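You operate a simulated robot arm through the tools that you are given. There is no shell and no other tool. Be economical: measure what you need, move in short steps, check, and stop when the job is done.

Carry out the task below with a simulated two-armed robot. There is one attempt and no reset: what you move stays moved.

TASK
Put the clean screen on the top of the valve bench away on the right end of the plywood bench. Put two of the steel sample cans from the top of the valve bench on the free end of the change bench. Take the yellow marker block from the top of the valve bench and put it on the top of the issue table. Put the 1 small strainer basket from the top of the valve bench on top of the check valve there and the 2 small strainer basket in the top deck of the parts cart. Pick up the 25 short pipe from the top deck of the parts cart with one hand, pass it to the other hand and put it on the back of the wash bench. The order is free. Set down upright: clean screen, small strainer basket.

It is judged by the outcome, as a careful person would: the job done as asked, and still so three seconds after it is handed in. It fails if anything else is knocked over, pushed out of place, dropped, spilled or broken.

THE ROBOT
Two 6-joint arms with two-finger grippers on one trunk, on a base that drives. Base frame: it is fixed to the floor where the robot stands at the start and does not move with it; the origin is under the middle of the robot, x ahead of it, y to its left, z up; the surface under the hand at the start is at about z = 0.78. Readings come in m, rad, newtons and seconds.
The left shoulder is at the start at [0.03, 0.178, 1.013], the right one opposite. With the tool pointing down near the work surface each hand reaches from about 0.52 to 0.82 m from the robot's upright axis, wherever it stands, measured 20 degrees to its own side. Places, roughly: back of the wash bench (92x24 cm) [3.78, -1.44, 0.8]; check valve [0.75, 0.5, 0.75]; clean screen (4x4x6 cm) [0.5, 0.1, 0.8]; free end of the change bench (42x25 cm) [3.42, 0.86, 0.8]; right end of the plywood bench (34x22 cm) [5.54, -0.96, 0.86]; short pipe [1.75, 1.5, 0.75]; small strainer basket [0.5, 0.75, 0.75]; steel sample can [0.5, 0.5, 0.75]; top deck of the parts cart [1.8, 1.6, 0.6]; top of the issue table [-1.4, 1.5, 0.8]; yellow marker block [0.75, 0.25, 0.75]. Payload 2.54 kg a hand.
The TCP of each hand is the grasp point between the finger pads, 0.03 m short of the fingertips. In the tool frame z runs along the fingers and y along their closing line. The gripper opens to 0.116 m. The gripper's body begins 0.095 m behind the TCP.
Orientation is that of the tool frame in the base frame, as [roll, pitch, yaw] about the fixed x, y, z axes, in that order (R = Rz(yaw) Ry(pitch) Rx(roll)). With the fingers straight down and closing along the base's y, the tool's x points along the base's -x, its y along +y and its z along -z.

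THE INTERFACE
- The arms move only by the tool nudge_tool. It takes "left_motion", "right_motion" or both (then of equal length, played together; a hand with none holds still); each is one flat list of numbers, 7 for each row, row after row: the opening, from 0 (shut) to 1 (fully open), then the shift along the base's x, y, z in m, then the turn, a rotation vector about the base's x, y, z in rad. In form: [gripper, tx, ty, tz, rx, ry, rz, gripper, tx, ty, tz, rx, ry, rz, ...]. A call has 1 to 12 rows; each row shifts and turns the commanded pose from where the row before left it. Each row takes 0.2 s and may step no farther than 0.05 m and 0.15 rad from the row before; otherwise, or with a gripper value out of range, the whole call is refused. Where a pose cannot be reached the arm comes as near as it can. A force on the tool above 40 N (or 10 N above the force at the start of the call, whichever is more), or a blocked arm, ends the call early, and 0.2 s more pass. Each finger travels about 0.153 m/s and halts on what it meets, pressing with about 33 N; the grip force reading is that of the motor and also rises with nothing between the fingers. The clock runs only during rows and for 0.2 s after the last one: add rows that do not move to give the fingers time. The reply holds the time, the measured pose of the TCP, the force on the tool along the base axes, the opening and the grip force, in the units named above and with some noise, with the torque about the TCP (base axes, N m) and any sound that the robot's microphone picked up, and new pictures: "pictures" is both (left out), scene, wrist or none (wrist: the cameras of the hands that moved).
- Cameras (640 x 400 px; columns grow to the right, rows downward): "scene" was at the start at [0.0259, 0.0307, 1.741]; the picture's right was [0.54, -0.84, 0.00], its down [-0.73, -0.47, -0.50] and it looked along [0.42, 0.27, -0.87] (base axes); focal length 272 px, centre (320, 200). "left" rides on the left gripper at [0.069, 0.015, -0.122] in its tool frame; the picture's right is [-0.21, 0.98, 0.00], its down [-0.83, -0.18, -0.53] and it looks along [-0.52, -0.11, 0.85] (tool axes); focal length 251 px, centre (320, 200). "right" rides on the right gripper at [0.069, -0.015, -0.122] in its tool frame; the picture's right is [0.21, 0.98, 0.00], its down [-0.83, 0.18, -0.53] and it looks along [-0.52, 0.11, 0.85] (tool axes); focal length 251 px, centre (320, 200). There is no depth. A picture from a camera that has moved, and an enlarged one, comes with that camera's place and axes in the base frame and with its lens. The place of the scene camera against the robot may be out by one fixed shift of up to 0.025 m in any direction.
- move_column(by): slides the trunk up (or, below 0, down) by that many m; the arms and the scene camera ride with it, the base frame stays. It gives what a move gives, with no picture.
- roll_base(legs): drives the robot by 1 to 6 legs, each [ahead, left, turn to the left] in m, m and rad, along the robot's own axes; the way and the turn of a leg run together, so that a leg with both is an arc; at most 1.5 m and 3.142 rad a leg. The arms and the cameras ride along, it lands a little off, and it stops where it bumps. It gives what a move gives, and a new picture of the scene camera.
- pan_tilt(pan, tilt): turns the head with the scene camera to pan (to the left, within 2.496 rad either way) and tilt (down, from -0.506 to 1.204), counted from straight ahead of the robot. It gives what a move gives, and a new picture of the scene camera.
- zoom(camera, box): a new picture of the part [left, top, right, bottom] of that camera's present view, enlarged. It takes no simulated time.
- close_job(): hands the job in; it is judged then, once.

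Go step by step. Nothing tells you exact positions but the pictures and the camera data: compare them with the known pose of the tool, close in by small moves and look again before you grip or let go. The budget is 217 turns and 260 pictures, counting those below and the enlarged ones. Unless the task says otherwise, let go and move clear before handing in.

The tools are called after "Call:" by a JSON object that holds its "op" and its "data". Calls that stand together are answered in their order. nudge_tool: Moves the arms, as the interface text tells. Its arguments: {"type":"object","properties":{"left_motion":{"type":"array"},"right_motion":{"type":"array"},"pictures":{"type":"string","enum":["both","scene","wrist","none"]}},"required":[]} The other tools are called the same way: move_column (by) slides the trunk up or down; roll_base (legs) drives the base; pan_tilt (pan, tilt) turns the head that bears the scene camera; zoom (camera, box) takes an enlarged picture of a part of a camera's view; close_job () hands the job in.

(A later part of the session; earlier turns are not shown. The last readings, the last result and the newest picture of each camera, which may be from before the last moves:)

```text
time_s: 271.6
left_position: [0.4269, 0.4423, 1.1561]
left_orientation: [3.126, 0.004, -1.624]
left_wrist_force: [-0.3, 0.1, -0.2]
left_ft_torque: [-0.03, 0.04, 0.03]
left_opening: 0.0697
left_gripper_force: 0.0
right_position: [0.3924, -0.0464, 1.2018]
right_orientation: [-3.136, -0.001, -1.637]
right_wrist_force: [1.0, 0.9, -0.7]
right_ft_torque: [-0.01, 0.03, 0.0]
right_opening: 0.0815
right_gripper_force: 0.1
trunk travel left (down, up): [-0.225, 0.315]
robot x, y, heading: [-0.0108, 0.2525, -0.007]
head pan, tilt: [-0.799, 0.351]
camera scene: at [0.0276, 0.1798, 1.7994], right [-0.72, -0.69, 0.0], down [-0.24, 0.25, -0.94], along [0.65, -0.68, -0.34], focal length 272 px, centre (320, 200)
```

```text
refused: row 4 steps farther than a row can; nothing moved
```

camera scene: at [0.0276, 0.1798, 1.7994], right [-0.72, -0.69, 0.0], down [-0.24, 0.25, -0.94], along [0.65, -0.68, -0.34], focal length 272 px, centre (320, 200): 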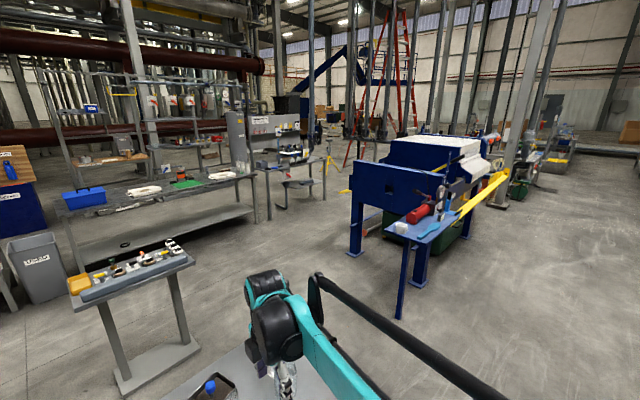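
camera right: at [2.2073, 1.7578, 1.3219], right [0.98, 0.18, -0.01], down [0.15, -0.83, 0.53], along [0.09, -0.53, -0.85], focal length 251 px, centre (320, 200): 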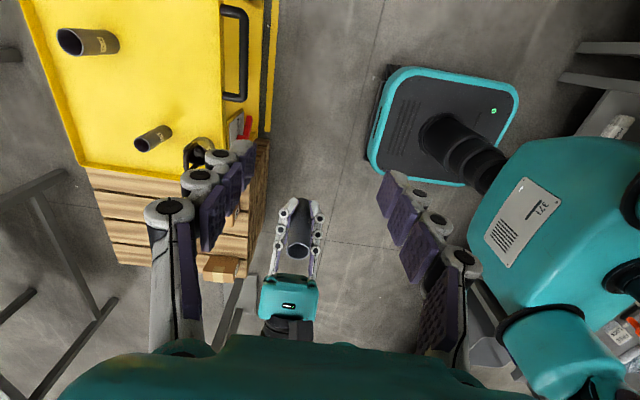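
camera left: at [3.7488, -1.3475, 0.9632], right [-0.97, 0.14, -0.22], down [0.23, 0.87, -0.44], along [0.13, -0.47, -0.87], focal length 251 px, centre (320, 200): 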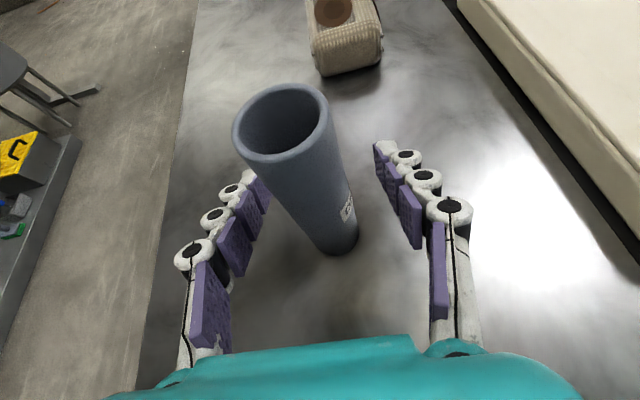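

Call:
{"op": "nudge_tool", "data": {"left_motion": [0.7, 0.03, -0.004, -0.03, 0, 0, 0, 0.7, 0.03, -0.004, -0.03, 0, 0, 0, 0.7, 0.03, -0.008, -0.03, 0, 0, 0, 0.7, 0.01, -0.005, -0.045, 0, 0, 0, 0.7, 0, 0, -0.045, 0, 0, 0, 0.7, 0, 0, 0, 0, 0, 0], "right_motion": [0.7, 0.03, 0.033, -0.02, 0, 0, 0, 0.7, 0.03, 0.033, -0.02, 0, 0, 0, 0.7, 0.03, 0.033, -0.02, 0, 0, 0, 0.7, 0.03, 0.033, -0.02, 0, 0, 0, 0.7, 0.03, 0.033, -0.02, 0, 0, 0, 0.7, 0, 0, -0.045, 0, 0, 0], "pictures": "wrist"}}

```text
time_s: 273.0
left_position: [0.5266, 0.4211, 0.9781]
left_orientation: [3.127, 0.004, -1.622]
left_wrist_force: [0.4, -0.1, 0.9]
left_ft_torque: [0.04, 0.04, 0.0]
left_opening: 0.081
left_gripper_force: 0.0
right_position: [0.5409, 0.1168, 1.0566]
right_orientation: [-3.137, -0.001, -1.638]
right_wrist_force: [-0.5, 0.9, 0.2]
right_ft_torque: [0.02, 0.0, -0.01]
right_opening: 0.0812
right_gripper_force: 0.0
trunk travel left (down, up): [-0.225, 0.315]
robot x, y, heading: [-0.005, 0.2527, -0.006]
head pan, tilt: [-0.799, 0.351]
camera right: at [0.5499, 0.0469, 1.1778], right [-0.99, -0.15, -0.01], down [-0.13, 0.84, 0.53], along [-0.07, 0.53, -0.85], focal length 251 px, centre (320, 200)
camera left: at [0.509, 0.3533, 1.0997], right [-0.96, 0.27, 0.01], down [0.23, 0.81, 0.53], along [0.13, 0.52, -0.85], focal length 251 px, centre (320, 200)
```

right: 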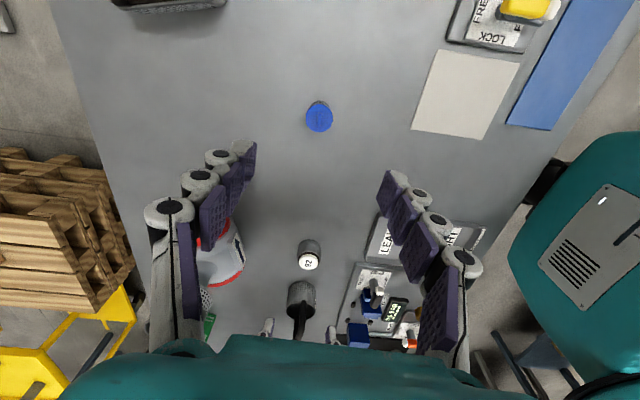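
left: 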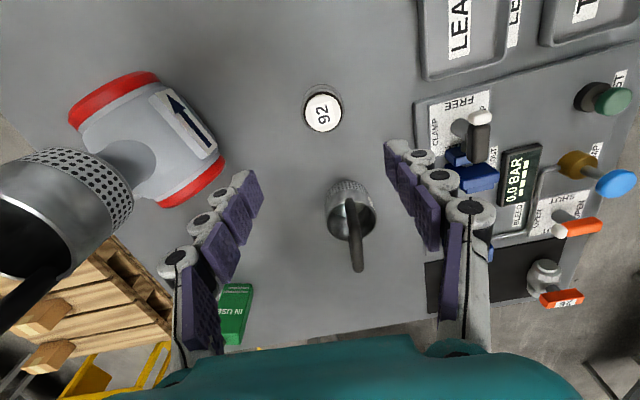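

Can 92 at (0.519,0.418); clean screen at (0.5425,0.129). I align both hands and descend partway.

Call:
{"op": "nudge_tool", "data": {"left_motion": [0.7, -0.007, -0.003, -0.03, 0, 0, 0, 0.7, 0, 0, -0.04, 0, 0, 0, 0.7, 0, 0, -0.045, 0, 0, 0, 0.7, 0, 0, 0, 0, 0, 0, 0.7, 0, 0, 0, 0, 0, 0], "right_motion": [0.7, 0.001, 0.012, -0.04, 0, 0, 0, 0.7, 0, 0, -0.045, 0, 0, 0, 0.7, 0, 0, -0.045, 0, 0, 0, 0.7, 0, 0, -0.045, 0, 0, 0, 0.7, 0, 0, 0, 0, 0, 0], "pictures": "wrist"}}

```text
time_s: 274.2
left_position: [0.5196, 0.4176, 0.8624]
left_orientation: [3.129, 0.004, -1.623]
left_wrist_force: [0.2, 0.7, 0.5]
left_ft_torque: [-0.01, 0.02, 0.0]
left_opening: 0.0811
left_gripper_force: 0.1
right_position: [0.5431, 0.1308, 0.8813]
right_orientation: [-3.137, 0.001, -1.636]
right_wrist_force: [0.3, -1.5, 0.6]
right_ft_torque: [-0.02, 0.0, -0.01]
right_opening: 0.0813
right_gripper_force: 0.1
trunk travel left (down, up): [-0.225, 0.315]
robot x, y, heading: [-0.0087, 0.2536, -0.005]
head pan, tilt: [-0.799, 0.351]
camera right: at [0.552, 0.0603, 1.0026], right [-0.99, -0.15, -0.01], down [-0.13, 0.84, 0.53], along [-0.07, 0.53, -0.85], focal length 251 px, centre (320, 200)
camera left: at [0.5024, 0.3514, 0.9843], right [-0.96, 0.27, 0.01], down [0.23, 0.81, 0.53], along [0.13, 0.52, -0.85], focal length 251 px, centre (320, 200)
```

right: 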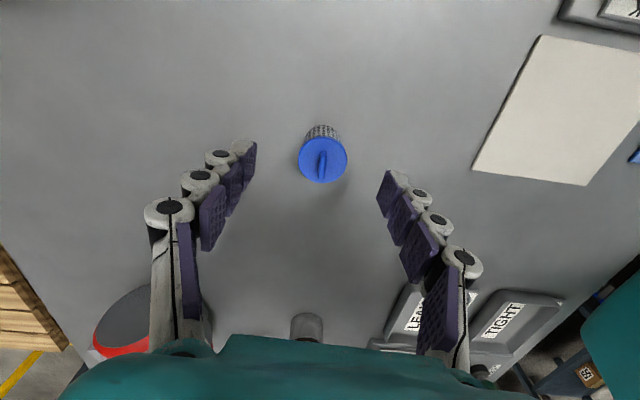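
left: 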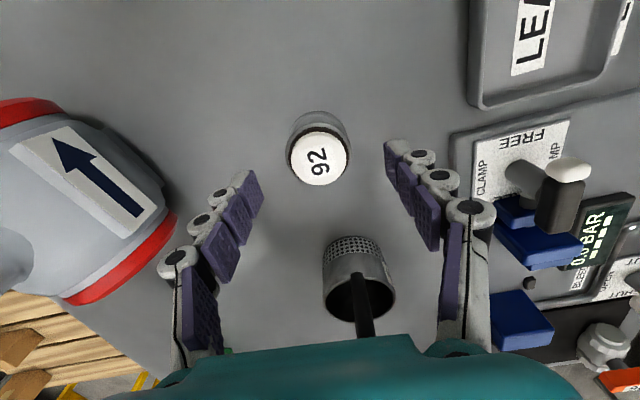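

Both centred. I descend and grip both.

Call:
{"op": "nudge_tool", "data": {"left_motion": [0.7, 0, -0.001, -0.025, 0, 0, 0, 0.6, 0, 0, -0.02, 0, 0, 0, 0.4, 0, 0, 0, 0, 0, 0, 0, 0, 0, 0, 0, 0, 0, 0, 0, 0, 0, 0, 0, 0, 0, 0, 0, 0, 0, 0, 0], "right_motion": [0.7, 0, -0.001, -0.03, 0, 0, 0, 0.6, 0, 0, -0.028, 0, 0, 0, 0.4, 0, 0, 0, 0, 0, 0, 0, 0, 0, 0, 0, 0, 0, 0, 0, 0, 0, 0, 0, 0, 0, 0, 0, 0, 0, 0, 0], "pictures": "wrist"}}

```text
time_s: 275.6
left_position: [0.5209, 0.4183, 0.8171]
left_orientation: [3.127, 0.003, -1.623]
left_wrist_force: [-0.1, 0.2, 0.0]
left_ft_torque: [0.02, 0.02, -0.01]
left_opening: 0.0458
left_gripper_force: 33.4
right_position: [0.5426, 0.1292, 0.8238]
right_orientation: [-3.137, 0.001, -1.637]
right_wrist_force: [0.1, -0.3, -0.8]
right_ft_torque: [-0.02, 0.02, 0.0]
right_opening: 0.0348
right_gripper_force: 33.2
trunk travel left (down, up): [-0.225, 0.315]
robot x, y, heading: [-0.009, 0.2502, -0.004]
head pan, tilt: [-0.799, 0.351]
camera right: at [0.5518, 0.0592, 0.9449], right [-0.99, -0.15, -0.01], down [-0.13, 0.84, 0.53], along [-0.07, 0.53, -0.85], focal length 251 px, centre (320, 200)
camera left: at [0.5028, 0.3501, 0.9389], right [-0.96, 0.27, 0.01], down [0.23, 0.81, 0.53], along [0.13, 0.52, -0.85], focal length 251 px, centre (320, 200)
```

right: 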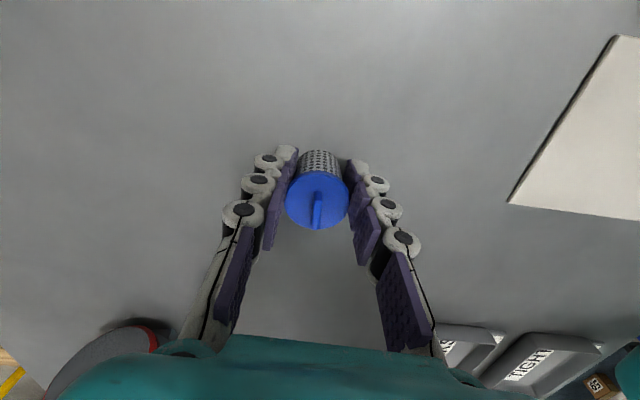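
left: 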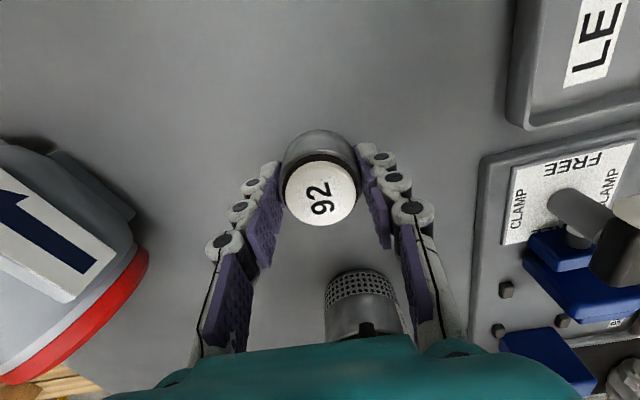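

Both gripped. I lift and draw in, then drive back to the change bench.

Call:
{"op": "nudge_tool", "data": {"left_motion": [0, 0, 0, 0.03, 0, 0, 0, 0, 0, 0, 0.045, 0, 0, 0, 0, 0, 0, 0.045, 0, 0, 0, 0, 0, 0, 0.045, 0, 0, 0, 0, -0.02, 0.01, 0.045, 0, 0, 0, 0, -0.04, 0.02, 0.01, 0, 0, 0, 0, -0.04, 0.025, 0, 0, 0, 0], "right_motion": [0, 0, 0, 0.03, 0, 0, 0, 0, 0, 0, 0.045, 0, 0, 0, 0, 0, 0, 0.045, 0, 0, 0, 0, 0, 0, 0.045, 0, 0, 0, 0, -0.02, -0.01, 0.045, 0, 0, 0, 0, -0.04, -0.02, 0.01, 0, 0, 0, 0, -0.04, -0.025, 0, 0, 0, 0], "pictures": "none"}}

Call:
{"op": "roll_base", "data": {"legs": [[-0.29, 0, 0], [0, -1.22, 0], [1.5, 0, 0], [1.5, 0, 0], [0, 1.0, 0], [0, 0.92, 0]]}}

```text
refused: row 5 steps farther than a row can; nothing moved
```

```text
time_s: 276.8
left_position: [0.4403, 0.4181, 0.8168]
left_orientation: [-3.129, 0.005, -1.624]
left_wrist_force: [0.2, 0.1, 0.4]
left_ft_torque: [0.0, 0.02, 0.0]
left_opening: 0.0461
left_gripper_force: 33.5
right_position: [0.4529, 0.1291, 0.824]
right_orientation: [-3.135, -0.001, -1.64]
right_wrist_force: [-0.7, -0.2, -0.2]
right_ft_torque: [0.03, 0.06, 0.0]
right_opening: 0.0346
right_gripper_force: 33.4
trunk travel left (down, up): [-0.225, 0.315]
robot x, y, heading: [-0.0956, 0.2526, -0.005]
head pan, tilt: [-0.799, 0.351]
stopped in leg 1: the force on the tool passed its limit at 112 N (the readings are from after the stop); the commanded pose is now the measured one
camera scene: at [-0.0615, 0.1802, 1.7992], right [-0.72, -0.69, 0.0], down [-0.24, 0.25, -0.94], along [0.65, -0.68, -0.34], focal length 272 px, centre (320, 200)
```

scene: 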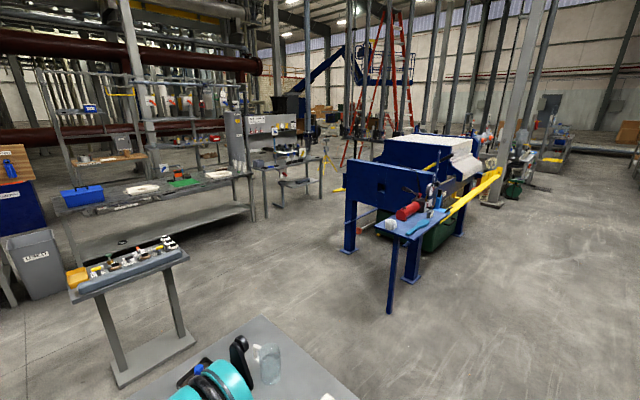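

My mistake: the lift was refused and the base pulled back with the hands still at the bench, stopping on contact. I look at what happened before doing anything else.

Call:
{"op": "zoom", "data": {"camera": "left", "box": [0, 0, 640, 400]}}

Call:
{"op": "zoom", "data": {"camera": "right", "box": [0, 0, 640, 400]}}

Call:
{"op": "pan_tilt", "data": {"pan": 0.15, "tilt": 1.1}}

```text
1.00 times, centred on (320, 200) of left (not enlarged: the box is as wide or as high as the picture)
camera zoom: at [0.4206, 0.3502, 0.9388], right [-0.96, 0.27, -0.01], down [0.22, 0.81, 0.54], along [0.15, 0.52, -0.84], focal length 251 px, centre (320, 200)
```

zoom: 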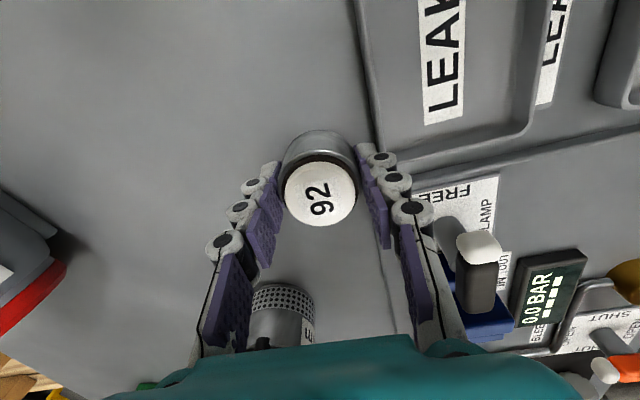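

```text
1.00 times, centred on (320, 200) of right (not enlarged: the box is as wide or as high as the picture)
camera zoom: at [0.4632, 0.0592, 0.9443], right [-0.99, -0.15, -0.01], down [-0.13, 0.84, 0.53], along [-0.07, 0.53, -0.85], focal length 251 px, centre (320, 200)
```

zoom: 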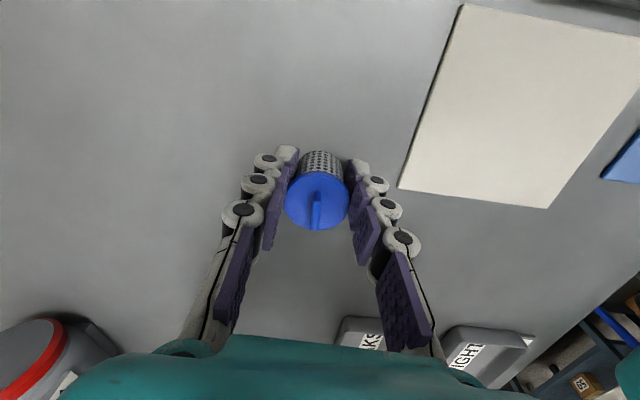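

```text
time_s: 278.1
left_position: [0.4421, 0.4171, 0.8172]
left_orientation: [-3.13, 0.004, -1.624]
left_wrist_force: [0.6, 0.1, 0.0]
left_ft_torque: [0.01, -0.02, -0.01]
left_opening: 0.046
left_gripper_force: 33.4
right_position: [0.4536, 0.1298, 0.8242]
right_orientation: [-3.136, -0.001, -1.64]
right_wrist_force: [0.2, 0.9, -0.2]
right_ft_torque: [-0.02, 0.0, 0.0]
right_opening: 0.0345
right_gripper_force: 32.5
trunk travel left (down, up): [-0.225, 0.315]
robot x, y, heading: [-0.0967, 0.2539, -0.012]
head pan, tilt: [0.15, 1.1]
camera scene: at [-0.064, 0.2565, 1.738], right [0.14, -0.99, 0.0], down [-0.88, -0.13, -0.45], along [0.45, 0.06, -0.89], focal length 272 px, centre (320, 200)
```

scene: 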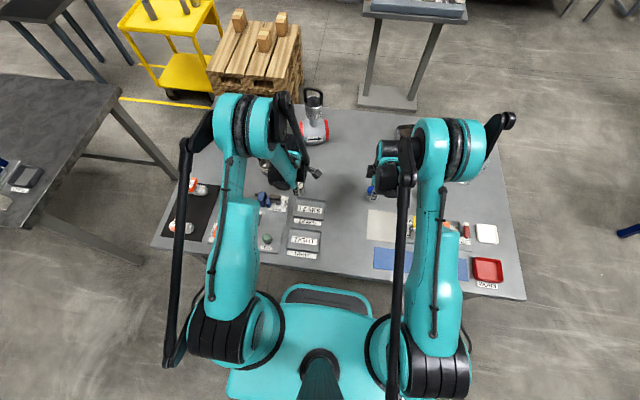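

Nothing appears knocked; the can's finger just met the edge of the LEAKS tray. I lift straight up now, with valid step sizes.

Call:
{"op": "nudge_tool", "data": {"left_motion": [0, 0.005, 0, 0.02, 0, 0, 0, 0, 0, 0, 0.045, 0, 0, 0, 0, 0, 0, 0.045, 0, 0, 0, 0, 0, 0, 0.045, 0, 0, 0, 0, 0, 0, 0.045, 0, 0, 0], "right_motion": [0, 0, 0, 0.02, 0, 0, 0, 0, 0, 0, 0.045, 0, 0, 0, 0, 0, 0, 0.045, 0, 0, 0, 0, 0, 0, 0.045, 0, 0, 0, 0, 0, 0, 0.045, 0, 0, 0], "pictures": "wrist"}}

```text
time_s: 279.2
left_position: [0.4426, 0.4169, 1.0202]
left_orientation: [-3.128, 0.002, -1.625]
left_wrist_force: [-0.1, -1.2, -0.6]
left_ft_torque: [0.01, -0.05, 0.04]
left_opening: 0.0459
left_gripper_force: 33.2
right_position: [0.4531, 0.129, 1.0248]
right_orientation: [-3.134, 0.001, -1.639]
right_wrist_force: [-0.5, 0.0, -0.1]
right_ft_torque: [0.03, -0.04, 0.01]
right_opening: 0.0347
right_gripper_force: 33.4
trunk travel left (down, up): [-0.225, 0.315]
robot x, y, heading: [-0.0988, 0.2556, -0.004]
head pan, tilt: [0.15, 1.1]
camera right: at [0.4615, 0.0593, 1.1459], right [-0.99, -0.15, -0.01], down [-0.13, 0.84, 0.53], along [-0.07, 0.53, -0.85], focal length 251 px, centre (320, 200)
camera left: at [0.4223, 0.3501, 1.1413], right [-0.96, 0.27, -0.01], down [0.22, 0.81, 0.54], along [0.15, 0.52, -0.84], focal length 251 px, centre (320, 200)
```

right: 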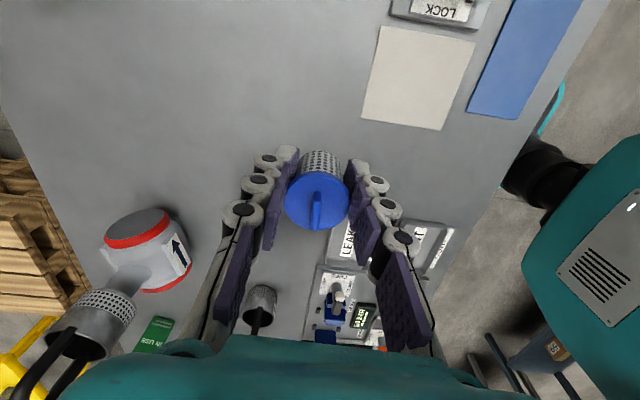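
left: 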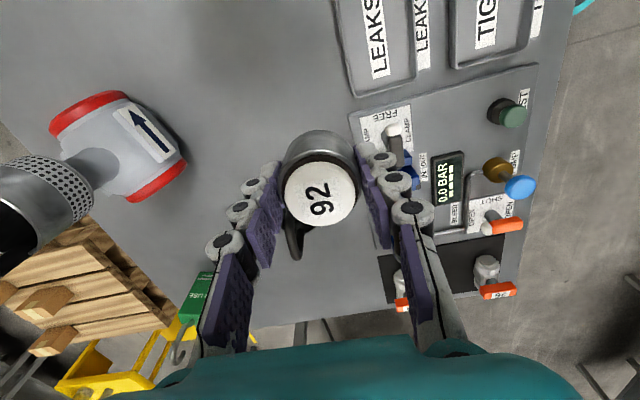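

Both trays still look aligned. I draw the hands in a little.

Call:
{"op": "nudge_tool", "data": {"left_motion": [0, -0.03, 0.02, 0.02, 0, 0, 0, 0, -0.03, 0.02, 0.02, 0, 0, 0, 0, -0.03, 0.02, 0, 0, 0, 0, 0, -0.03, 0.02, 0, 0, 0, 0], "right_motion": [0, -0.03, -0.02, 0.02, 0, 0, 0, 0, -0.03, -0.02, 0.02, 0, 0, 0, 0, -0.03, -0.02, 0, 0, 0, 0, 0, -0.03, -0.02, 0, 0, 0, 0], "pictures": "none"}}

```text
time_s: 280.2
left_position: [0.3235, 0.4965, 1.0582]
left_orientation: [-3.127, 0.005, -1.626]
left_wrist_force: [0.1, 0.0, -0.6]
left_ft_torque: [0.0, -0.04, -0.01]
left_opening: 0.046
left_gripper_force: 33.1
right_position: [0.3318, 0.0481, 1.0649]
right_orientation: [-3.134, 0.0, -1.638]
right_wrist_force: [-0.4, 1.5, -0.4]
right_ft_torque: [0.0, -0.07, 0.04]
right_opening: 0.0345
right_gripper_force: 33.0
trunk travel left (down, up): [-0.225, 0.315]
robot x, y, heading: [-0.0947, 0.2542, -0.007]
head pan, tilt: [0.15, 1.1]
```

Now the drive to the change bench by the same lane as before.

Call:
{"op": "roll_base", "data": {"legs": [[-0.2, 0, 0.006], [0, -1.21, 0], [1.5, 0, 0], [1.5, 0, 0], [0, 1.0, 0], [0, 0.95, 0]]}}

Call:
{"op": "pan_tilt", "data": {"pan": 0.0, "tilt": 0.85}}

```text
time_s: 310.9
left_position: [3.0692, 1.2664, 1.0563]
left_orientation: [-3.129, 0.004, -1.596]
left_wrist_force: [0.2, 0.1, -1.6]
left_ft_torque: [0.0, 0.04, -0.02]
left_opening: 0.0462
left_gripper_force: 32.5
right_position: [3.0901, 0.8182, 1.0639]
right_orientation: [-3.138, 0.0, -1.611]
right_wrist_force: [-0.1, 0.4, -0.1]
right_ft_torque: [0.03, 0.0, 0.01]
right_opening: 0.0345
right_gripper_force: 33.2
trunk travel left (down, up): [-0.225, 0.315]
robot x, y, heading: [2.6499, 1.0076, 0.021]
head pan, tilt: [0.15, 1.1]
camera scene: at [2.6862, 1.0141, 1.738], right [0.17, -0.99, 0.0], down [-0.88, -0.15, -0.45], along [0.45, 0.08, -0.89], focal length 272 px, centre (320, 200)
```

scene: 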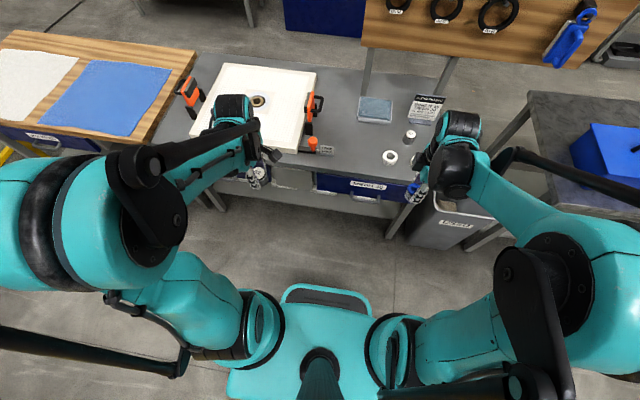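

```text
time_s: 311.7
left_position: [3.0701, 1.2648, 1.0569]
left_orientation: [-3.129, 0.004, -1.596]
left_wrist_force: [0.1, 0.4, -1.3]
left_ft_torque: [-0.02, -0.02, -0.01]
left_opening: 0.0458
left_gripper_force: 33.1
right_position: [3.0905, 0.8165, 1.0642]
right_orientation: [-3.137, 0.001, -1.612]
right_wrist_force: [0.1, 0.1, 0.6]
right_ft_torque: [0.01, 0.03, 0.02]
right_opening: 0.0349
right_gripper_force: 32.5
trunk travel left (down, up): [-0.225, 0.315]
robot x, y, heading: [2.6546, 1.0089, 0.021]
head pan, tilt: [0.0, 0.85]
camera scene: at [2.7021, 1.0043, 1.7557], right [0.02, -1.0, 0.0], down [-0.75, -0.02, -0.66], along [0.66, 0.01, -0.75], focal length 272 px, centre (320, 200)
```

scene: 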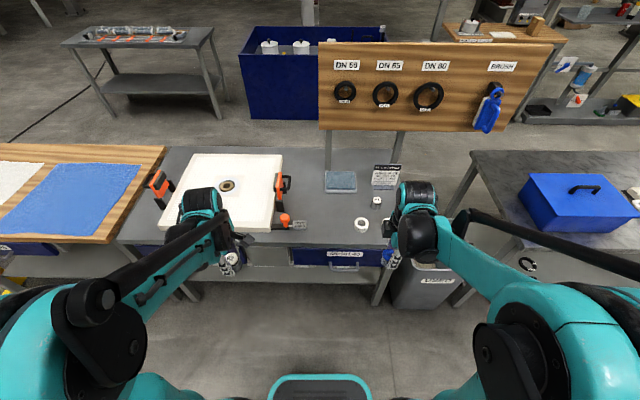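

I line up so that the left hand can set can 92 beside can 75 at about (3.48,0.94).

Call:
{"op": "roll_base", "data": {"legs": [[0, 0, -0.021], [0, -0.2, 0], [0.16, 0, 0]]}}

```text
time_s: 314.7
left_position: [3.2345, 1.0548, 1.0565]
left_orientation: [-3.133, 0.003, -1.617]
left_wrist_force: [0.4, -0.5, -0.8]
left_ft_torque: [0.02, 0.07, -0.03]
left_opening: 0.0456
left_gripper_force: 32.8
right_position: [3.2472, 0.6066, 1.0629]
right_orientation: [-3.137, -0.001, -1.631]
right_wrist_force: [0.6, -0.1, -0.3]
right_ft_torque: [-0.03, 0.06, 0.0]
right_opening: 0.0346
right_gripper_force: 33.0
trunk travel left (down, up): [-0.225, 0.315]
robot x, y, heading: [2.8157, 0.804, 0.0]
head pan, tilt: [0.0, 0.85]
camera scene: at [2.8633, 0.8013, 1.7557], right [0.0, -1.0, 0.0], down [-0.75, 0.0, -0.66], along [0.66, 0.0, -0.75], focal length 272 px, centre (320, 200)
```

scene: 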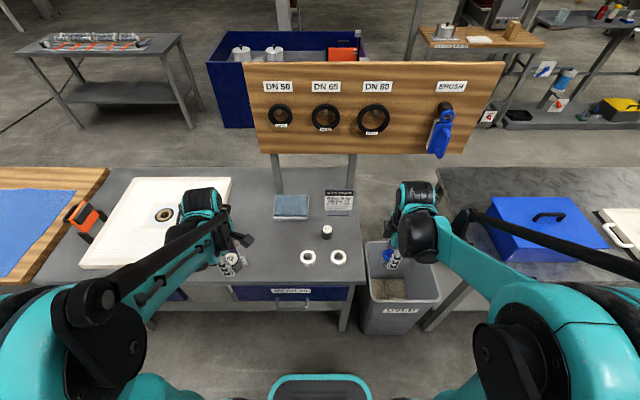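

Call:
{"op": "nudge_tool", "data": {"left_motion": [0, 0.041, -0.02, -0.01, 0, 0, 0, 0, 0.041, -0.02, -0.01, 0, 0, 0, 0, 0.041, -0.02, -0.01, 0, 0, 0, 0, 0.041, -0.02, -0.01, 0, 0, 0, 0, 0.041, -0.02, -0.01, 0, 0, 0, 0, 0.04, -0.018, -0.01, 0, 0, 0, 0, 0, 0, -0.04, 0, 0, 0, 0, 0, 0, -0.03, 0, 0, 0], "pictures": "both"}}

```text
time_s: 316.5
left_position: [3.48, 0.9362, 0.9264]
left_orientation: [-3.131, 0.003, -1.618]
left_wrist_force: [0.0, 0.6, -1.9]
left_ft_torque: [0.0, 0.01, 0.01]
left_opening: 0.0457
left_gripper_force: 32.6
right_position: [3.2467, 0.6051, 1.0628]
right_orientation: [-3.137, 0.0, -1.631]
right_wrist_force: [1.2, -0.1, -0.4]
right_ft_torque: [-0.01, 0.02, -0.01]
right_opening: 0.0347
right_gripper_force: 32.7
trunk travel left (down, up): [-0.225, 0.315]
robot x, y, heading: [2.8107, 0.8075, 0.001]
head pan, tilt: [0.0, 0.85]
camera scene: at [2.8628, 0.8011, 1.7557], right [0.0, -1.0, 0.0], down [-0.75, 0.0, -0.66], along [0.66, 0.0, -0.75], focal length 272 px, centre (320, 200)
camera left: at [3.4601, 0.8683, 1.0472], right [-0.97, 0.26, -0.01], down [0.21, 0.81, 0.54], along [0.15, 0.52, -0.84], focal length 251 px, centre (320, 200)
```

scene: 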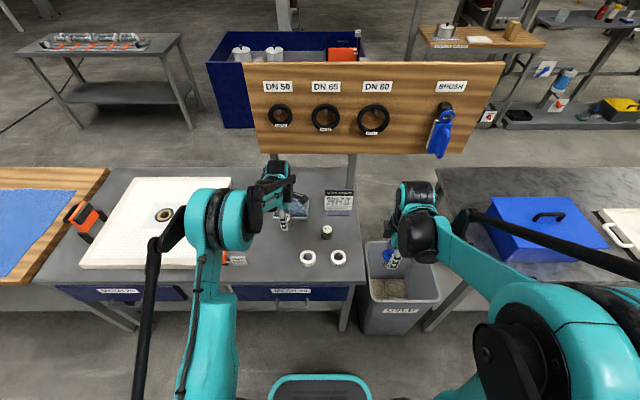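
left: 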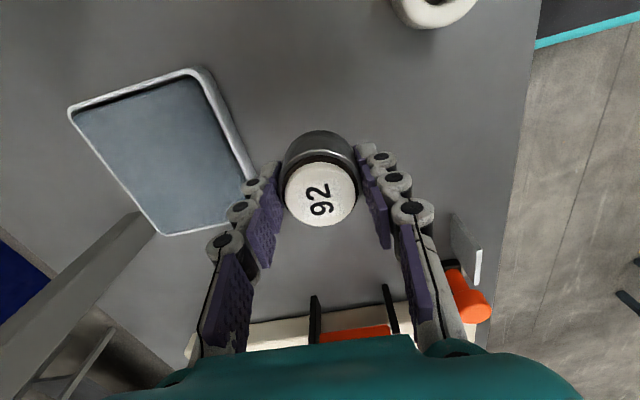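

Clear. I descend to 0.845, then in small steps (contact expected near 0.834).

Call:
{"op": "nudge_tool", "data": {"left_motion": [0, -0.003, 0, -0.035, 0, 0, 0, 0, 0, 0, -0.035, 0, 0, 0, 0, 0, 0, -0.012, 0, 0, 0, 0, 0, 0, 0, 0, 0, 0], "pictures": "none"}}

```text
time_s: 317.5
left_position: [3.4757, 0.937, 0.8449]
left_orientation: [-3.129, 0.003, -1.617]
left_wrist_force: [-0.2, -0.2, -1.5]
left_ft_torque: [0.0, 0.0, 0.02]
left_opening: 0.0457
left_gripper_force: 32.8
right_position: [3.2447, 0.6061, 1.0642]
right_orientation: [-3.134, 0.001, -1.632]
right_wrist_force: [0.8, -0.1, -0.6]
right_ft_torque: [-0.01, 0.0, -0.03]
right_opening: 0.0346
right_gripper_force: 33.1
trunk travel left (down, up): [-0.225, 0.315]
robot x, y, heading: [2.8134, 0.8098, -0.001]
head pan, tilt: [0.0, 0.85]
```

Call:
{"op": "nudge_tool", "data": {"left_motion": [0, 0, 0, -0.006, 0, 0, 0, 0, 0, 0, -0.003, 0, 0, 0, 0, 0, 0, 0, 0, 0, 0], "pictures": "none"}}

```text
time_s: 318.3
left_position: [3.4761, 0.936, 0.837]
left_orientation: [-3.129, 0.003, -1.618]
left_wrist_force: [2.7, 0.6, 9.2]
left_ft_torque: [0.0, 0.12, 0.0]
left_opening: 0.0457
left_gripper_force: 33.1
right_position: [3.2455, 0.6055, 1.0644]
right_orientation: [-3.135, 0.001, -1.632]
right_wrist_force: [0.5, -0.2, -0.8]
right_ft_torque: [0.01, 0.0, -0.01]
right_opening: 0.0346
right_gripper_force: 32.6
trunk travel left (down, up): [-0.225, 0.315]
robot x, y, heading: [2.8133, 0.8088, -0.003]
head pan, tilt: [0.0, 0.85]
```

Contact at 9 N. I release and rise.

Call:
{"op": "nudge_tool", "data": {"left_motion": [0.45, 0, 0, 0, 0, 0, 0, 0.6, 0, 0, 0, 0, 0, 0, 0.6, 0, 0, 0, 0, 0, 0, 0.6, 0, 0, 0.03, 0, 0, 0, 0.6, 0, 0, 0.045, 0, 0, 0, 0.6, 0, 0, 0.045, 0, 0, 0, 0.6, 0, 0, 0.045, 0, 0, 0, 0.6, 0, 0, 0.045, 0, 0, 0], "pictures": "wrist"}}

```text
time_s: 320.1
left_position: [3.4744, 0.9362, 1.046]
left_orientation: [-3.13, 0.005, -1.618]
left_wrist_force: [-0.3, 0.2, -0.6]
left_ft_torque: [0.01, 0.03, 0.02]
left_opening: 0.0696
left_gripper_force: 0.0
right_position: [3.2453, 0.6047, 1.0645]
right_orientation: [-3.133, 0.0, -1.632]
right_wrist_force: [-0.1, 0.0, -0.2]
right_ft_torque: [0.01, -0.03, 0.03]
right_opening: 0.0347
right_gripper_force: 33.5
trunk travel left (down, up): [-0.225, 0.315]
robot x, y, heading: [2.8109, 0.8076, -0.001]
head pan, tilt: [0.0, 0.85]
camera left: at [3.4553, 0.8688, 1.1686], right [-0.97, 0.26, -0.01], down [0.21, 0.81, 0.54], along [0.15, 0.52, -0.84], focal length 251 px, centre (320, 200)
```

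left: 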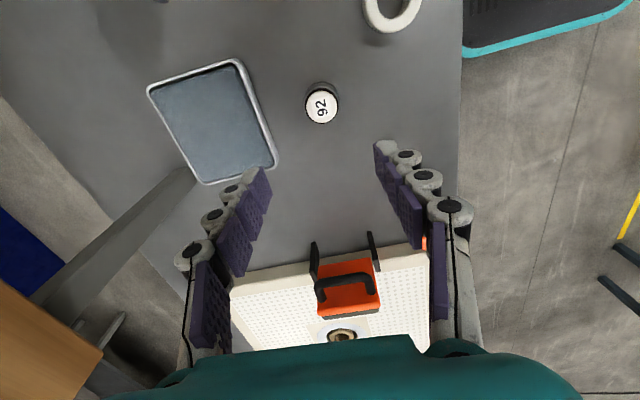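

Can 92 stands. I retract the left hand and look north and south for the way round to the aisle behind.

Call:
{"op": "nudge_tool", "data": {"left_motion": [0.6, -0.045, 0.015, 0, 0, 0, 0, 0.6, -0.045, 0.015, 0, 0, 0, 0, 0.6, -0.045, 0.015, 0, 0, 0, 0, 0.6, -0.045, 0.015, 0, 0, 0, 0, 0.6, -0.045, 0.015, 0, 0, 0, 0], "pictures": "none"}}

Call:
{"op": "pan_tilt", "data": {"pan": 0.8, "tilt": 0.4}}

Call:
{"op": "pan_tilt", "data": {"pan": -1.3, "tilt": 0.25}}

```text
time_s: 321.3
left_position: [3.247, 1.0118, 1.0463]
left_orientation: [-3.128, 0.003, -1.618]
left_wrist_force: [-0.1, 0.4, 0.0]
left_ft_torque: [-0.03, -0.03, 0.02]
left_opening: 0.0695
left_gripper_force: 0.0
right_position: [3.2441, 0.606, 1.0649]
right_orientation: [-3.134, -0.001, -1.631]
right_wrist_force: [0.2, -0.5, -0.1]
right_ft_torque: [-0.04, -0.06, -0.01]
right_opening: 0.0348
right_gripper_force: 33.1
trunk travel left (down, up): [-0.225, 0.315]
robot x, y, heading: [2.8113, 0.8042, 0.003]
head pan, tilt: [0.0, 0.85]
```

```text
time_s: 322.4
left_position: [3.2489, 1.0106, 1.0452]
left_orientation: [-3.129, 0.005, -1.618]
left_wrist_force: [-1.5, 0.1, -0.7]
left_ft_torque: [0.01, -0.01, 0.01]
left_opening: 0.0695
left_gripper_force: 0.0
right_position: [3.2466, 0.6056, 1.0629]
right_orientation: [-3.136, 0.001, -1.632]
right_wrist_force: [1.1, 0.3, -0.6]
right_ft_torque: [0.01, 0.01, -0.02]
right_opening: 0.0346
right_gripper_force: 33.1
trunk travel left (down, up): [-0.225, 0.315]
robot x, y, heading: [2.8141, 0.808, -0.002]
head pan, tilt: [0.799, 0.4]
camera scene: at [2.8479, 0.8677, 1.7948], right [0.72, -0.7, 0.0], down [-0.27, -0.28, -0.92], along [0.64, 0.66, -0.39], focal length 272 px, centre (320, 200)
```

scene: 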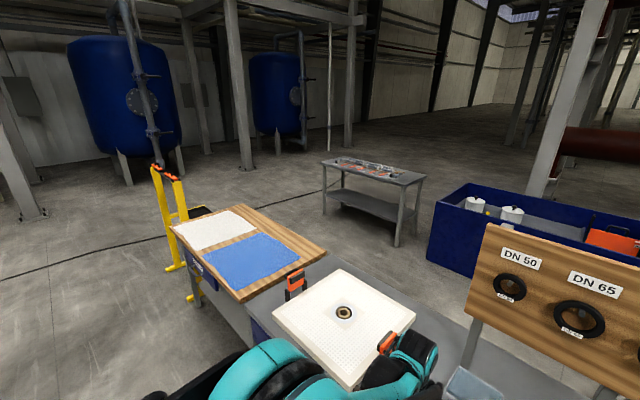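

```text
time_s: 324.4
left_position: [3.2496, 1.0111, 1.0454]
left_orientation: [-3.129, 0.004, -1.618]
left_wrist_force: [0.1, 0.1, 1.0]
left_ft_torque: [-0.02, -0.01, 0.0]
left_opening: 0.0695
left_gripper_force: 0.1
right_position: [3.2453, 0.6058, 1.0635]
right_orientation: [-3.135, 0.0, -1.631]
right_wrist_force: [0.5, -0.6, 0.8]
right_ft_torque: [0.02, 0.03, 0.01]
right_opening: 0.0346
right_gripper_force: 33.0
trunk travel left (down, up): [-0.225, 0.315]
robot x, y, heading: [2.8126, 0.8053, -0.001]
head pan, tilt: [-1.3, 0.25]
camera scene: at [2.8081, 0.7114, 1.8088], right [-0.96, -0.27, 0.0], down [-0.07, 0.24, -0.97], along [0.26, -0.93, -0.25], focal length 272 px, centre (320, 200)
```

scene: 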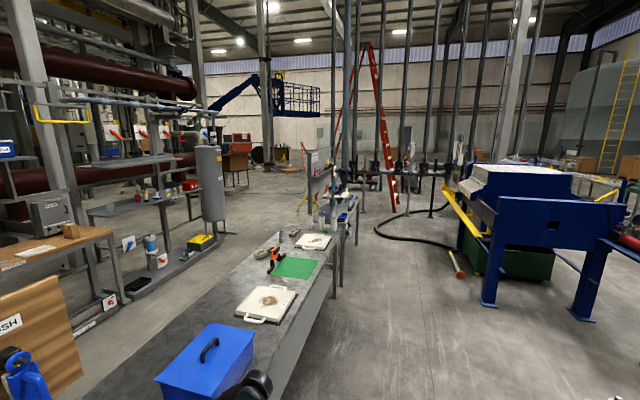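

North is open: I go north past the yellow frame (y≈3.7), then east into the aisle.

Call:
{"op": "roll_base", "data": {"legs": [[-0.2, 0, 0], [0, 1.5, 0], [0, 1.5, 0], [0, 0.55, 0]]}}

Call:
{"op": "pan_tilt", "data": {"pan": -0.4, "tilt": 0.4}}

```text
time_s: 342.9
left_position: [3.0816, 4.5799, 1.0461]
left_orientation: [-3.13, 0.004, -1.629]
left_wrist_force: [0.5, 0.4, 0.0]
left_ft_torque: [-0.01, 0.02, 0.0]
left_opening: 0.0699
left_gripper_force: 0.0
right_position: [3.0746, 4.1749, 1.0637]
right_orientation: [-3.136, -0.003, -1.643]
right_wrist_force: [-0.2, 0.6, -0.6]
right_ft_torque: [-0.02, 0.01, 0.03]
right_opening: 0.0347
right_gripper_force: 33.1
trunk travel left (down, up): [-0.225, 0.315]
robot x, y, heading: [2.6468, 4.3807, -0.016]
head pan, tilt: [-1.3, 0.25]
camera scene: at [2.6386, 4.2854, 1.8089], right [-0.97, -0.26, 0.0], down [-0.06, 0.24, -0.97], along [0.25, -0.94, -0.25], focal length 272 px, centre (320, 200)
```

scene: 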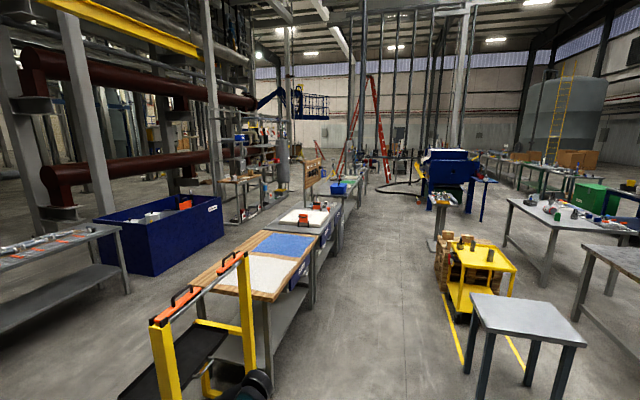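

```text
time_s: 344.1
left_position: [3.0825, 4.5806, 1.0461]
left_orientation: [-3.129, 0.002, -1.629]
left_wrist_force: [0.6, 0.5, 0.1]
left_ft_torque: [0.0, -0.03, 0.0]
left_opening: 0.0693
left_gripper_force: 0.1
right_position: [3.0743, 4.1741, 1.0637]
right_orientation: [-3.136, 0.0, -1.642]
right_wrist_force: [0.1, 0.0, -0.2]
right_ft_torque: [0.03, 0.01, 0.0]
right_opening: 0.0346
right_gripper_force: 32.9
trunk travel left (down, up): [-0.225, 0.315]
robot x, y, heading: [2.6416, 4.3805, -0.012]
head pan, tilt: [-0.4, 0.4]
camera scene: at [2.6995, 4.3376, 1.7949], right [-0.4, -0.92, 0.0], down [-0.36, 0.16, -0.92], along [0.84, -0.37, -0.39], focal length 272 px, centre (320, 200)
```

scene: 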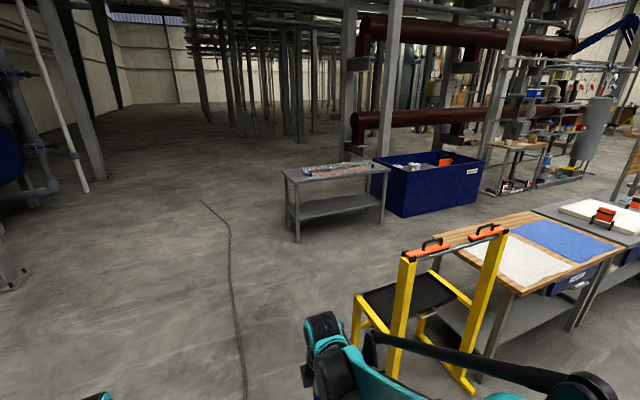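

Path east is clear along y≈4.35; I drive to x≈4.65 and look south down the aisle.

Call:
{"op": "roll_base", "data": {"legs": [[0, 0, 0.014], [1.4, 0, 0], [0.62, 0, 0]]}}

Call:
{"op": "pan_tilt", "data": {"pan": -1.4, "tilt": 0.4}}

```text
time_s: 354.4
left_position: [5.0762, 4.6038, 1.0461]
left_orientation: [-3.128, 0.003, -1.608]
left_wrist_force: [0.5, 0.6, -0.3]
left_ft_torque: [-0.01, -0.01, 0.03]
left_opening: 0.0696
left_gripper_force: 0.0
right_position: [5.0774, 4.1995, 1.0627]
right_orientation: [-3.137, -0.001, -1.623]
right_wrist_force: [0.0, 0.0, 0.3]
right_ft_torque: [-0.01, 0.04, 0.02]
right_opening: 0.0344
right_gripper_force: 32.8
trunk travel left (down, up): [-0.225, 0.315]
robot x, y, heading: [4.6395, 4.3946, 0.009]
head pan, tilt: [-0.4, 0.4]
camera scene: at [4.6992, 4.3555, 1.7948], right [-0.38, -0.92, 0.0], down [-0.36, 0.15, -0.92], along [0.85, -0.35, -0.39], focal length 272 px, centre (320, 200)
```

scene: 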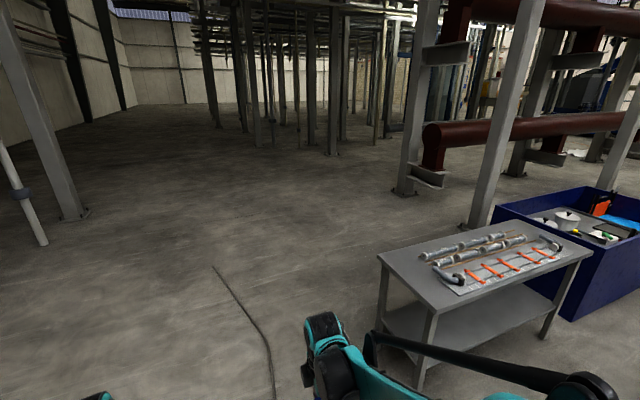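

```text
time_s: 355.7
left_position: [5.0767, 4.6036, 1.0462]
left_orientation: [-3.129, 0.004, -1.607]
left_wrist_force: [-0.6, -0.4, 0.0]
left_ft_torque: [-0.01, 0.01, -0.02]
left_opening: 0.0696
left_gripper_force: 0.1
right_position: [5.0772, 4.1996, 1.0631]
right_orientation: [-3.137, -0.001, -1.624]
right_wrist_force: [0.3, 0.0, -0.3]
right_ft_torque: [0.01, -0.01, -0.04]
right_opening: 0.0348
right_gripper_force: 32.8
trunk travel left (down, up): [-0.225, 0.315]
robot x, y, heading: [4.6452, 4.3939, 0.011]
head pan, tilt: [-1.4, 0.4]
camera scene: at [4.6294, 4.2996, 1.7949], right [-0.98, -0.18, 0.0], down [-0.07, 0.38, -0.92], along [0.17, -0.91, -0.39], focal length 272 px, centre (320, 200)
```

scene: 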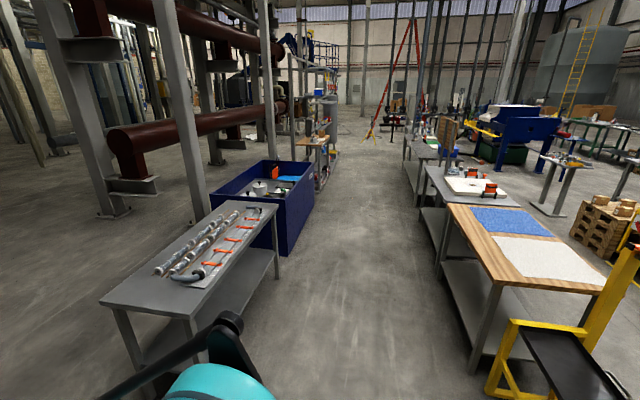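

The aisle is clear. I strafe south along it to about y −0.4 and look at the plywood bench.

Call:
{"op": "roll_base", "data": {"legs": [[0, 0, -0.012], [0, -1.5, 0], [0, -1.5, 0], [0, -1.5, 0], [0, -0.35, 0]]}}

Call:
{"op": "pan_tilt", "data": {"pan": -0.2, "tilt": 0.6}}

```text
time_s: 379.4
left_position: [5.071, -0.2661, 1.0455]
left_orientation: [-3.128, 0.006, -1.616]
left_wrist_force: [-0.4, -0.3, 0.3]
left_ft_torque: [-0.01, 0.01, 0.0]
left_opening: 0.0696
left_gripper_force: 0.1
right_position: [5.0695, -0.6717, 1.0635]
right_orientation: [-3.135, 0.0, -1.63]
right_wrist_force: [-0.1, -0.2, 0.3]
right_ft_torque: [0.02, 0.02, 0.03]
right_opening: 0.0346
right_gripper_force: 32.5
trunk travel left (down, up): [-0.225, 0.315]
robot x, y, heading: [4.6344, -0.4652, -0.0]
head pan, tilt: [-1.4, 0.4]
camera scene: at [4.6221, -0.5682, 1.7948], right [-0.99, -0.17, 0.0], down [-0.07, 0.38, -0.92], along [0.16, -0.91, -0.39], focal length 272 px, centre (320, 200)
```

scene: 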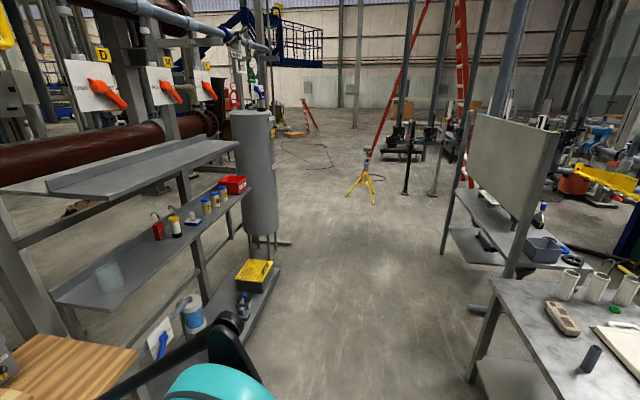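

```text
time_s: 380.9
left_position: [5.0718, -0.2646, 1.0465]
left_orientation: [-3.129, 0.003, -1.617]
left_wrist_force: [-0.1, -0.3, -0.2]
left_ft_torque: [0.04, 0.03, 0.02]
left_opening: 0.0698
left_gripper_force: 0.1
right_position: [5.0701, -0.6705, 1.065]
right_orientation: [-3.137, 0.001, -1.63]
right_wrist_force: [-0.3, -0.5, -0.2]
right_ft_torque: [0.01, 0.0, 0.01]
right_opening: 0.0344
right_gripper_force: 33.0
trunk travel left (down, up): [-0.225, 0.315]
robot x, y, heading: [4.6345, -0.4707, 0.002]
head pan, tilt: [-0.201, 0.6]
camera scene: at [4.6929, -0.4934, 1.7766], right [-0.2, -0.98, 0.0], down [-0.55, 0.11, -0.83], along [0.81, -0.16, -0.56], focal length 272 px, centre (320, 200)
```

scene: 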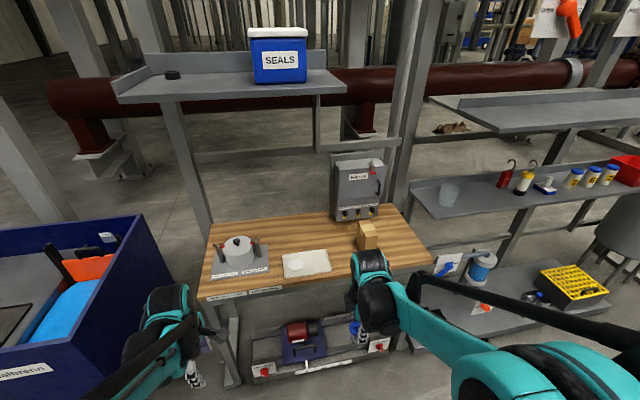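

The plywood bench's right end has a small wooden block at (5.57,−0.90); the spot at (5.55,−1.03) is free. I drive into position.

Call:
{"op": "roll_base", "data": {"legs": [[0, -0.34, 0], [0.25, 0, 0]]}}

Call:
{"op": "nudge_tool", "data": {"right_motion": [0, 0.04, -0.004, 0.01, 0, 0, 0, 0, 0.04, -0.004, 0.01, 0, 0, 0, 0, 0.04, -0.004, 0.01, 0, 0, 0, 0, 0.04, -0.004, 0, 0, 0, 0, 0, 0.04, -0.004, 0, 0, 0, 0]}}

```text
time_s: 384.5
left_position: [5.3219, -0.6051, 1.0463]
left_orientation: [-3.13, 0.004, -1.614]
left_wrist_force: [0.9, 0.0, -0.2]
left_ft_torque: [0.0, 0.07, -0.02]
left_opening: 0.0695
left_gripper_force: 0.0
right_position: [5.3202, -1.0089, 1.0621]
right_orientation: [-3.139, 0.001, -1.627]
right_wrist_force: [0.2, -0.5, -0.5]
right_ft_torque: [0.02, 0.06, 0.0]
right_opening: 0.0348
right_gripper_force: 32.7
trunk travel left (down, up): [-0.225, 0.315]
robot x, y, heading: [4.8842, -0.8097, 0.002]
head pan, tilt: [-0.201, 0.6]
camera scene: at [4.9442, -0.8327, 1.7766], right [-0.2, -0.98, 0.0], down [-0.55, 0.11, -0.82], along [0.81, -0.16, -0.57], focal length 272 px, centre (320, 200)
```

scene: 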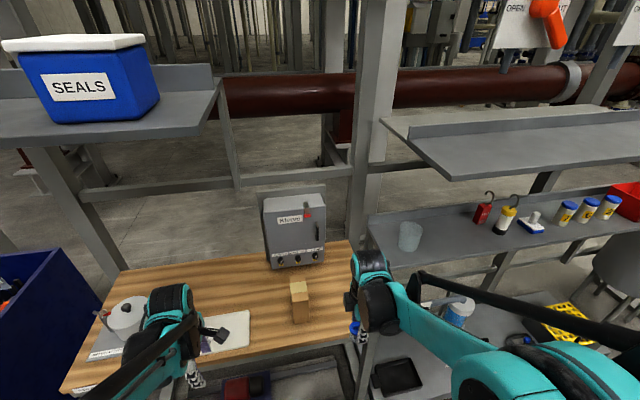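

```text
time_s: 385.7
left_position: [5.3224, -0.6049, 1.0465]
left_orientation: [-3.131, 0.004, -1.615]
left_wrist_force: [0.8, 0.4, 0.2]
left_ft_torque: [0.02, 0.01, 0.03]
left_opening: 0.0699
left_gripper_force: 0.0
right_position: [5.521, -1.0304, 1.0933]
right_orientation: [-3.138, 0.001, -1.629]
right_wrist_force: [-0.6, 0.4, 0.5]
right_ft_torque: [0.02, 0.04, -0.03]
right_opening: 0.0346
right_gripper_force: 33.5
trunk travel left (down, up): [-0.225, 0.315]
robot x, y, heading: [4.8867, -0.8104, -0.002]
head pan, tilt: [-0.201, 0.6]
camera scene: at [4.9448, -0.8329, 1.7765], right [-0.2, -0.98, 0.0], down [-0.56, 0.11, -0.82], along [0.81, -0.16, -0.57], focal length 272 px, centre (320, 200)
camera right: at [5.5308, -1.1001, 1.2144], right [-0.99, -0.16, 0.0], down [-0.14, 0.84, 0.53], along [-0.08, 0.53, -0.85], focal length 251 px, centre (320, 200)
```

scene: 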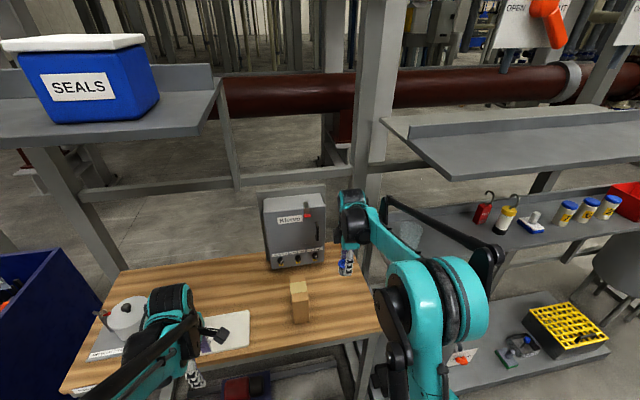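
right: 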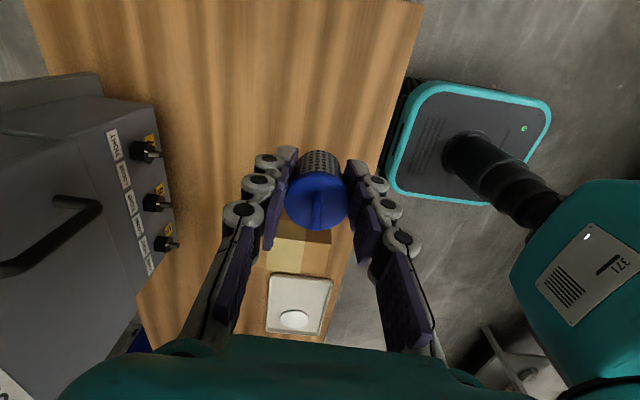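

Clear spot confirmed: front edge x≈5.43, block y≈−0.87, control box x≥5.68. I move 2 cm further in and descend to 0.935.

Call:
{"op": "nudge_tool", "data": {"right_motion": [0, 0.02, -0.005, -0.03, 0, 0, 0, 0, 0, 0, -0.045, 0, 0, 0, 0, 0, 0, -0.045, 0, 0, 0, 0, 0, 0, -0.038, 0, 0, 0, 0, 0, 0, 0, 0, 0, 0], "pictures": "wrist"}}

Call:
{"op": "zoom", "data": {"camera": "scene", "box": [260, 200, 420, 340]}}

```text
time_s: 386.9
left_position: [5.3221, -0.6042, 1.0448]
left_orientation: [-3.13, 0.004, -1.614]
left_wrist_force: [-0.5, -0.4, 0.2]
left_ft_torque: [0.02, 0.01, 0.0]
left_opening: 0.0696
left_gripper_force: 0.1
right_position: [5.539, -1.0339, 0.936]
right_orientation: [-3.134, 0.002, -1.627]
right_wrist_force: [-0.1, 0.0, 0.5]
right_ft_torque: [0.01, 0.0, -0.02]
right_opening: 0.0344
right_gripper_force: 32.8
trunk travel left (down, up): [-0.225, 0.315]
robot x, y, heading: [4.8865, -0.8047, 0.008]
head pan, tilt: [-0.201, 0.6]
camera right: at [5.5486, -1.1039, 1.0567], right [-0.99, -0.16, -0.01], down [-0.14, 0.84, 0.53], along [-0.08, 0.53, -0.85], focal length 251 px, centre (320, 200)
```

right: 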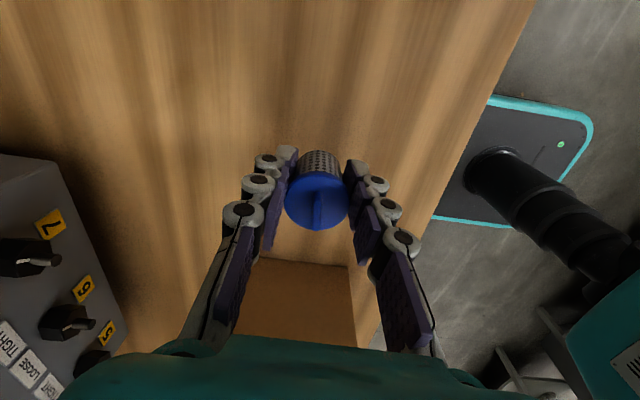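

```text
2.86 times, centred on (340, 270) of scene
camera zoom: at [4.9423, -0.8325, 1.7767], right [-0.2, -0.98, 0.0], down [-0.55, 0.11, -0.83], along [0.81, -0.16, -0.56], focal length 776 px, centre (263, 0)
```

zoom: 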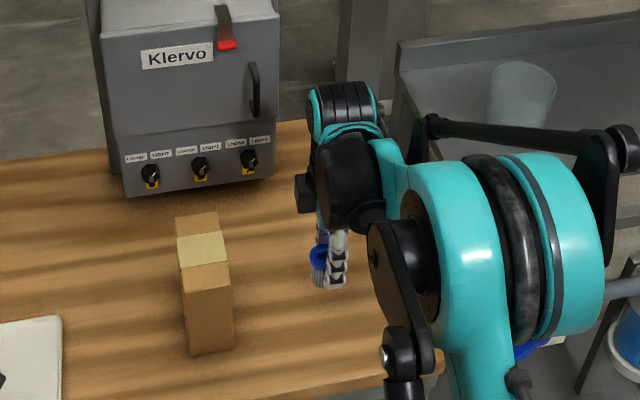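

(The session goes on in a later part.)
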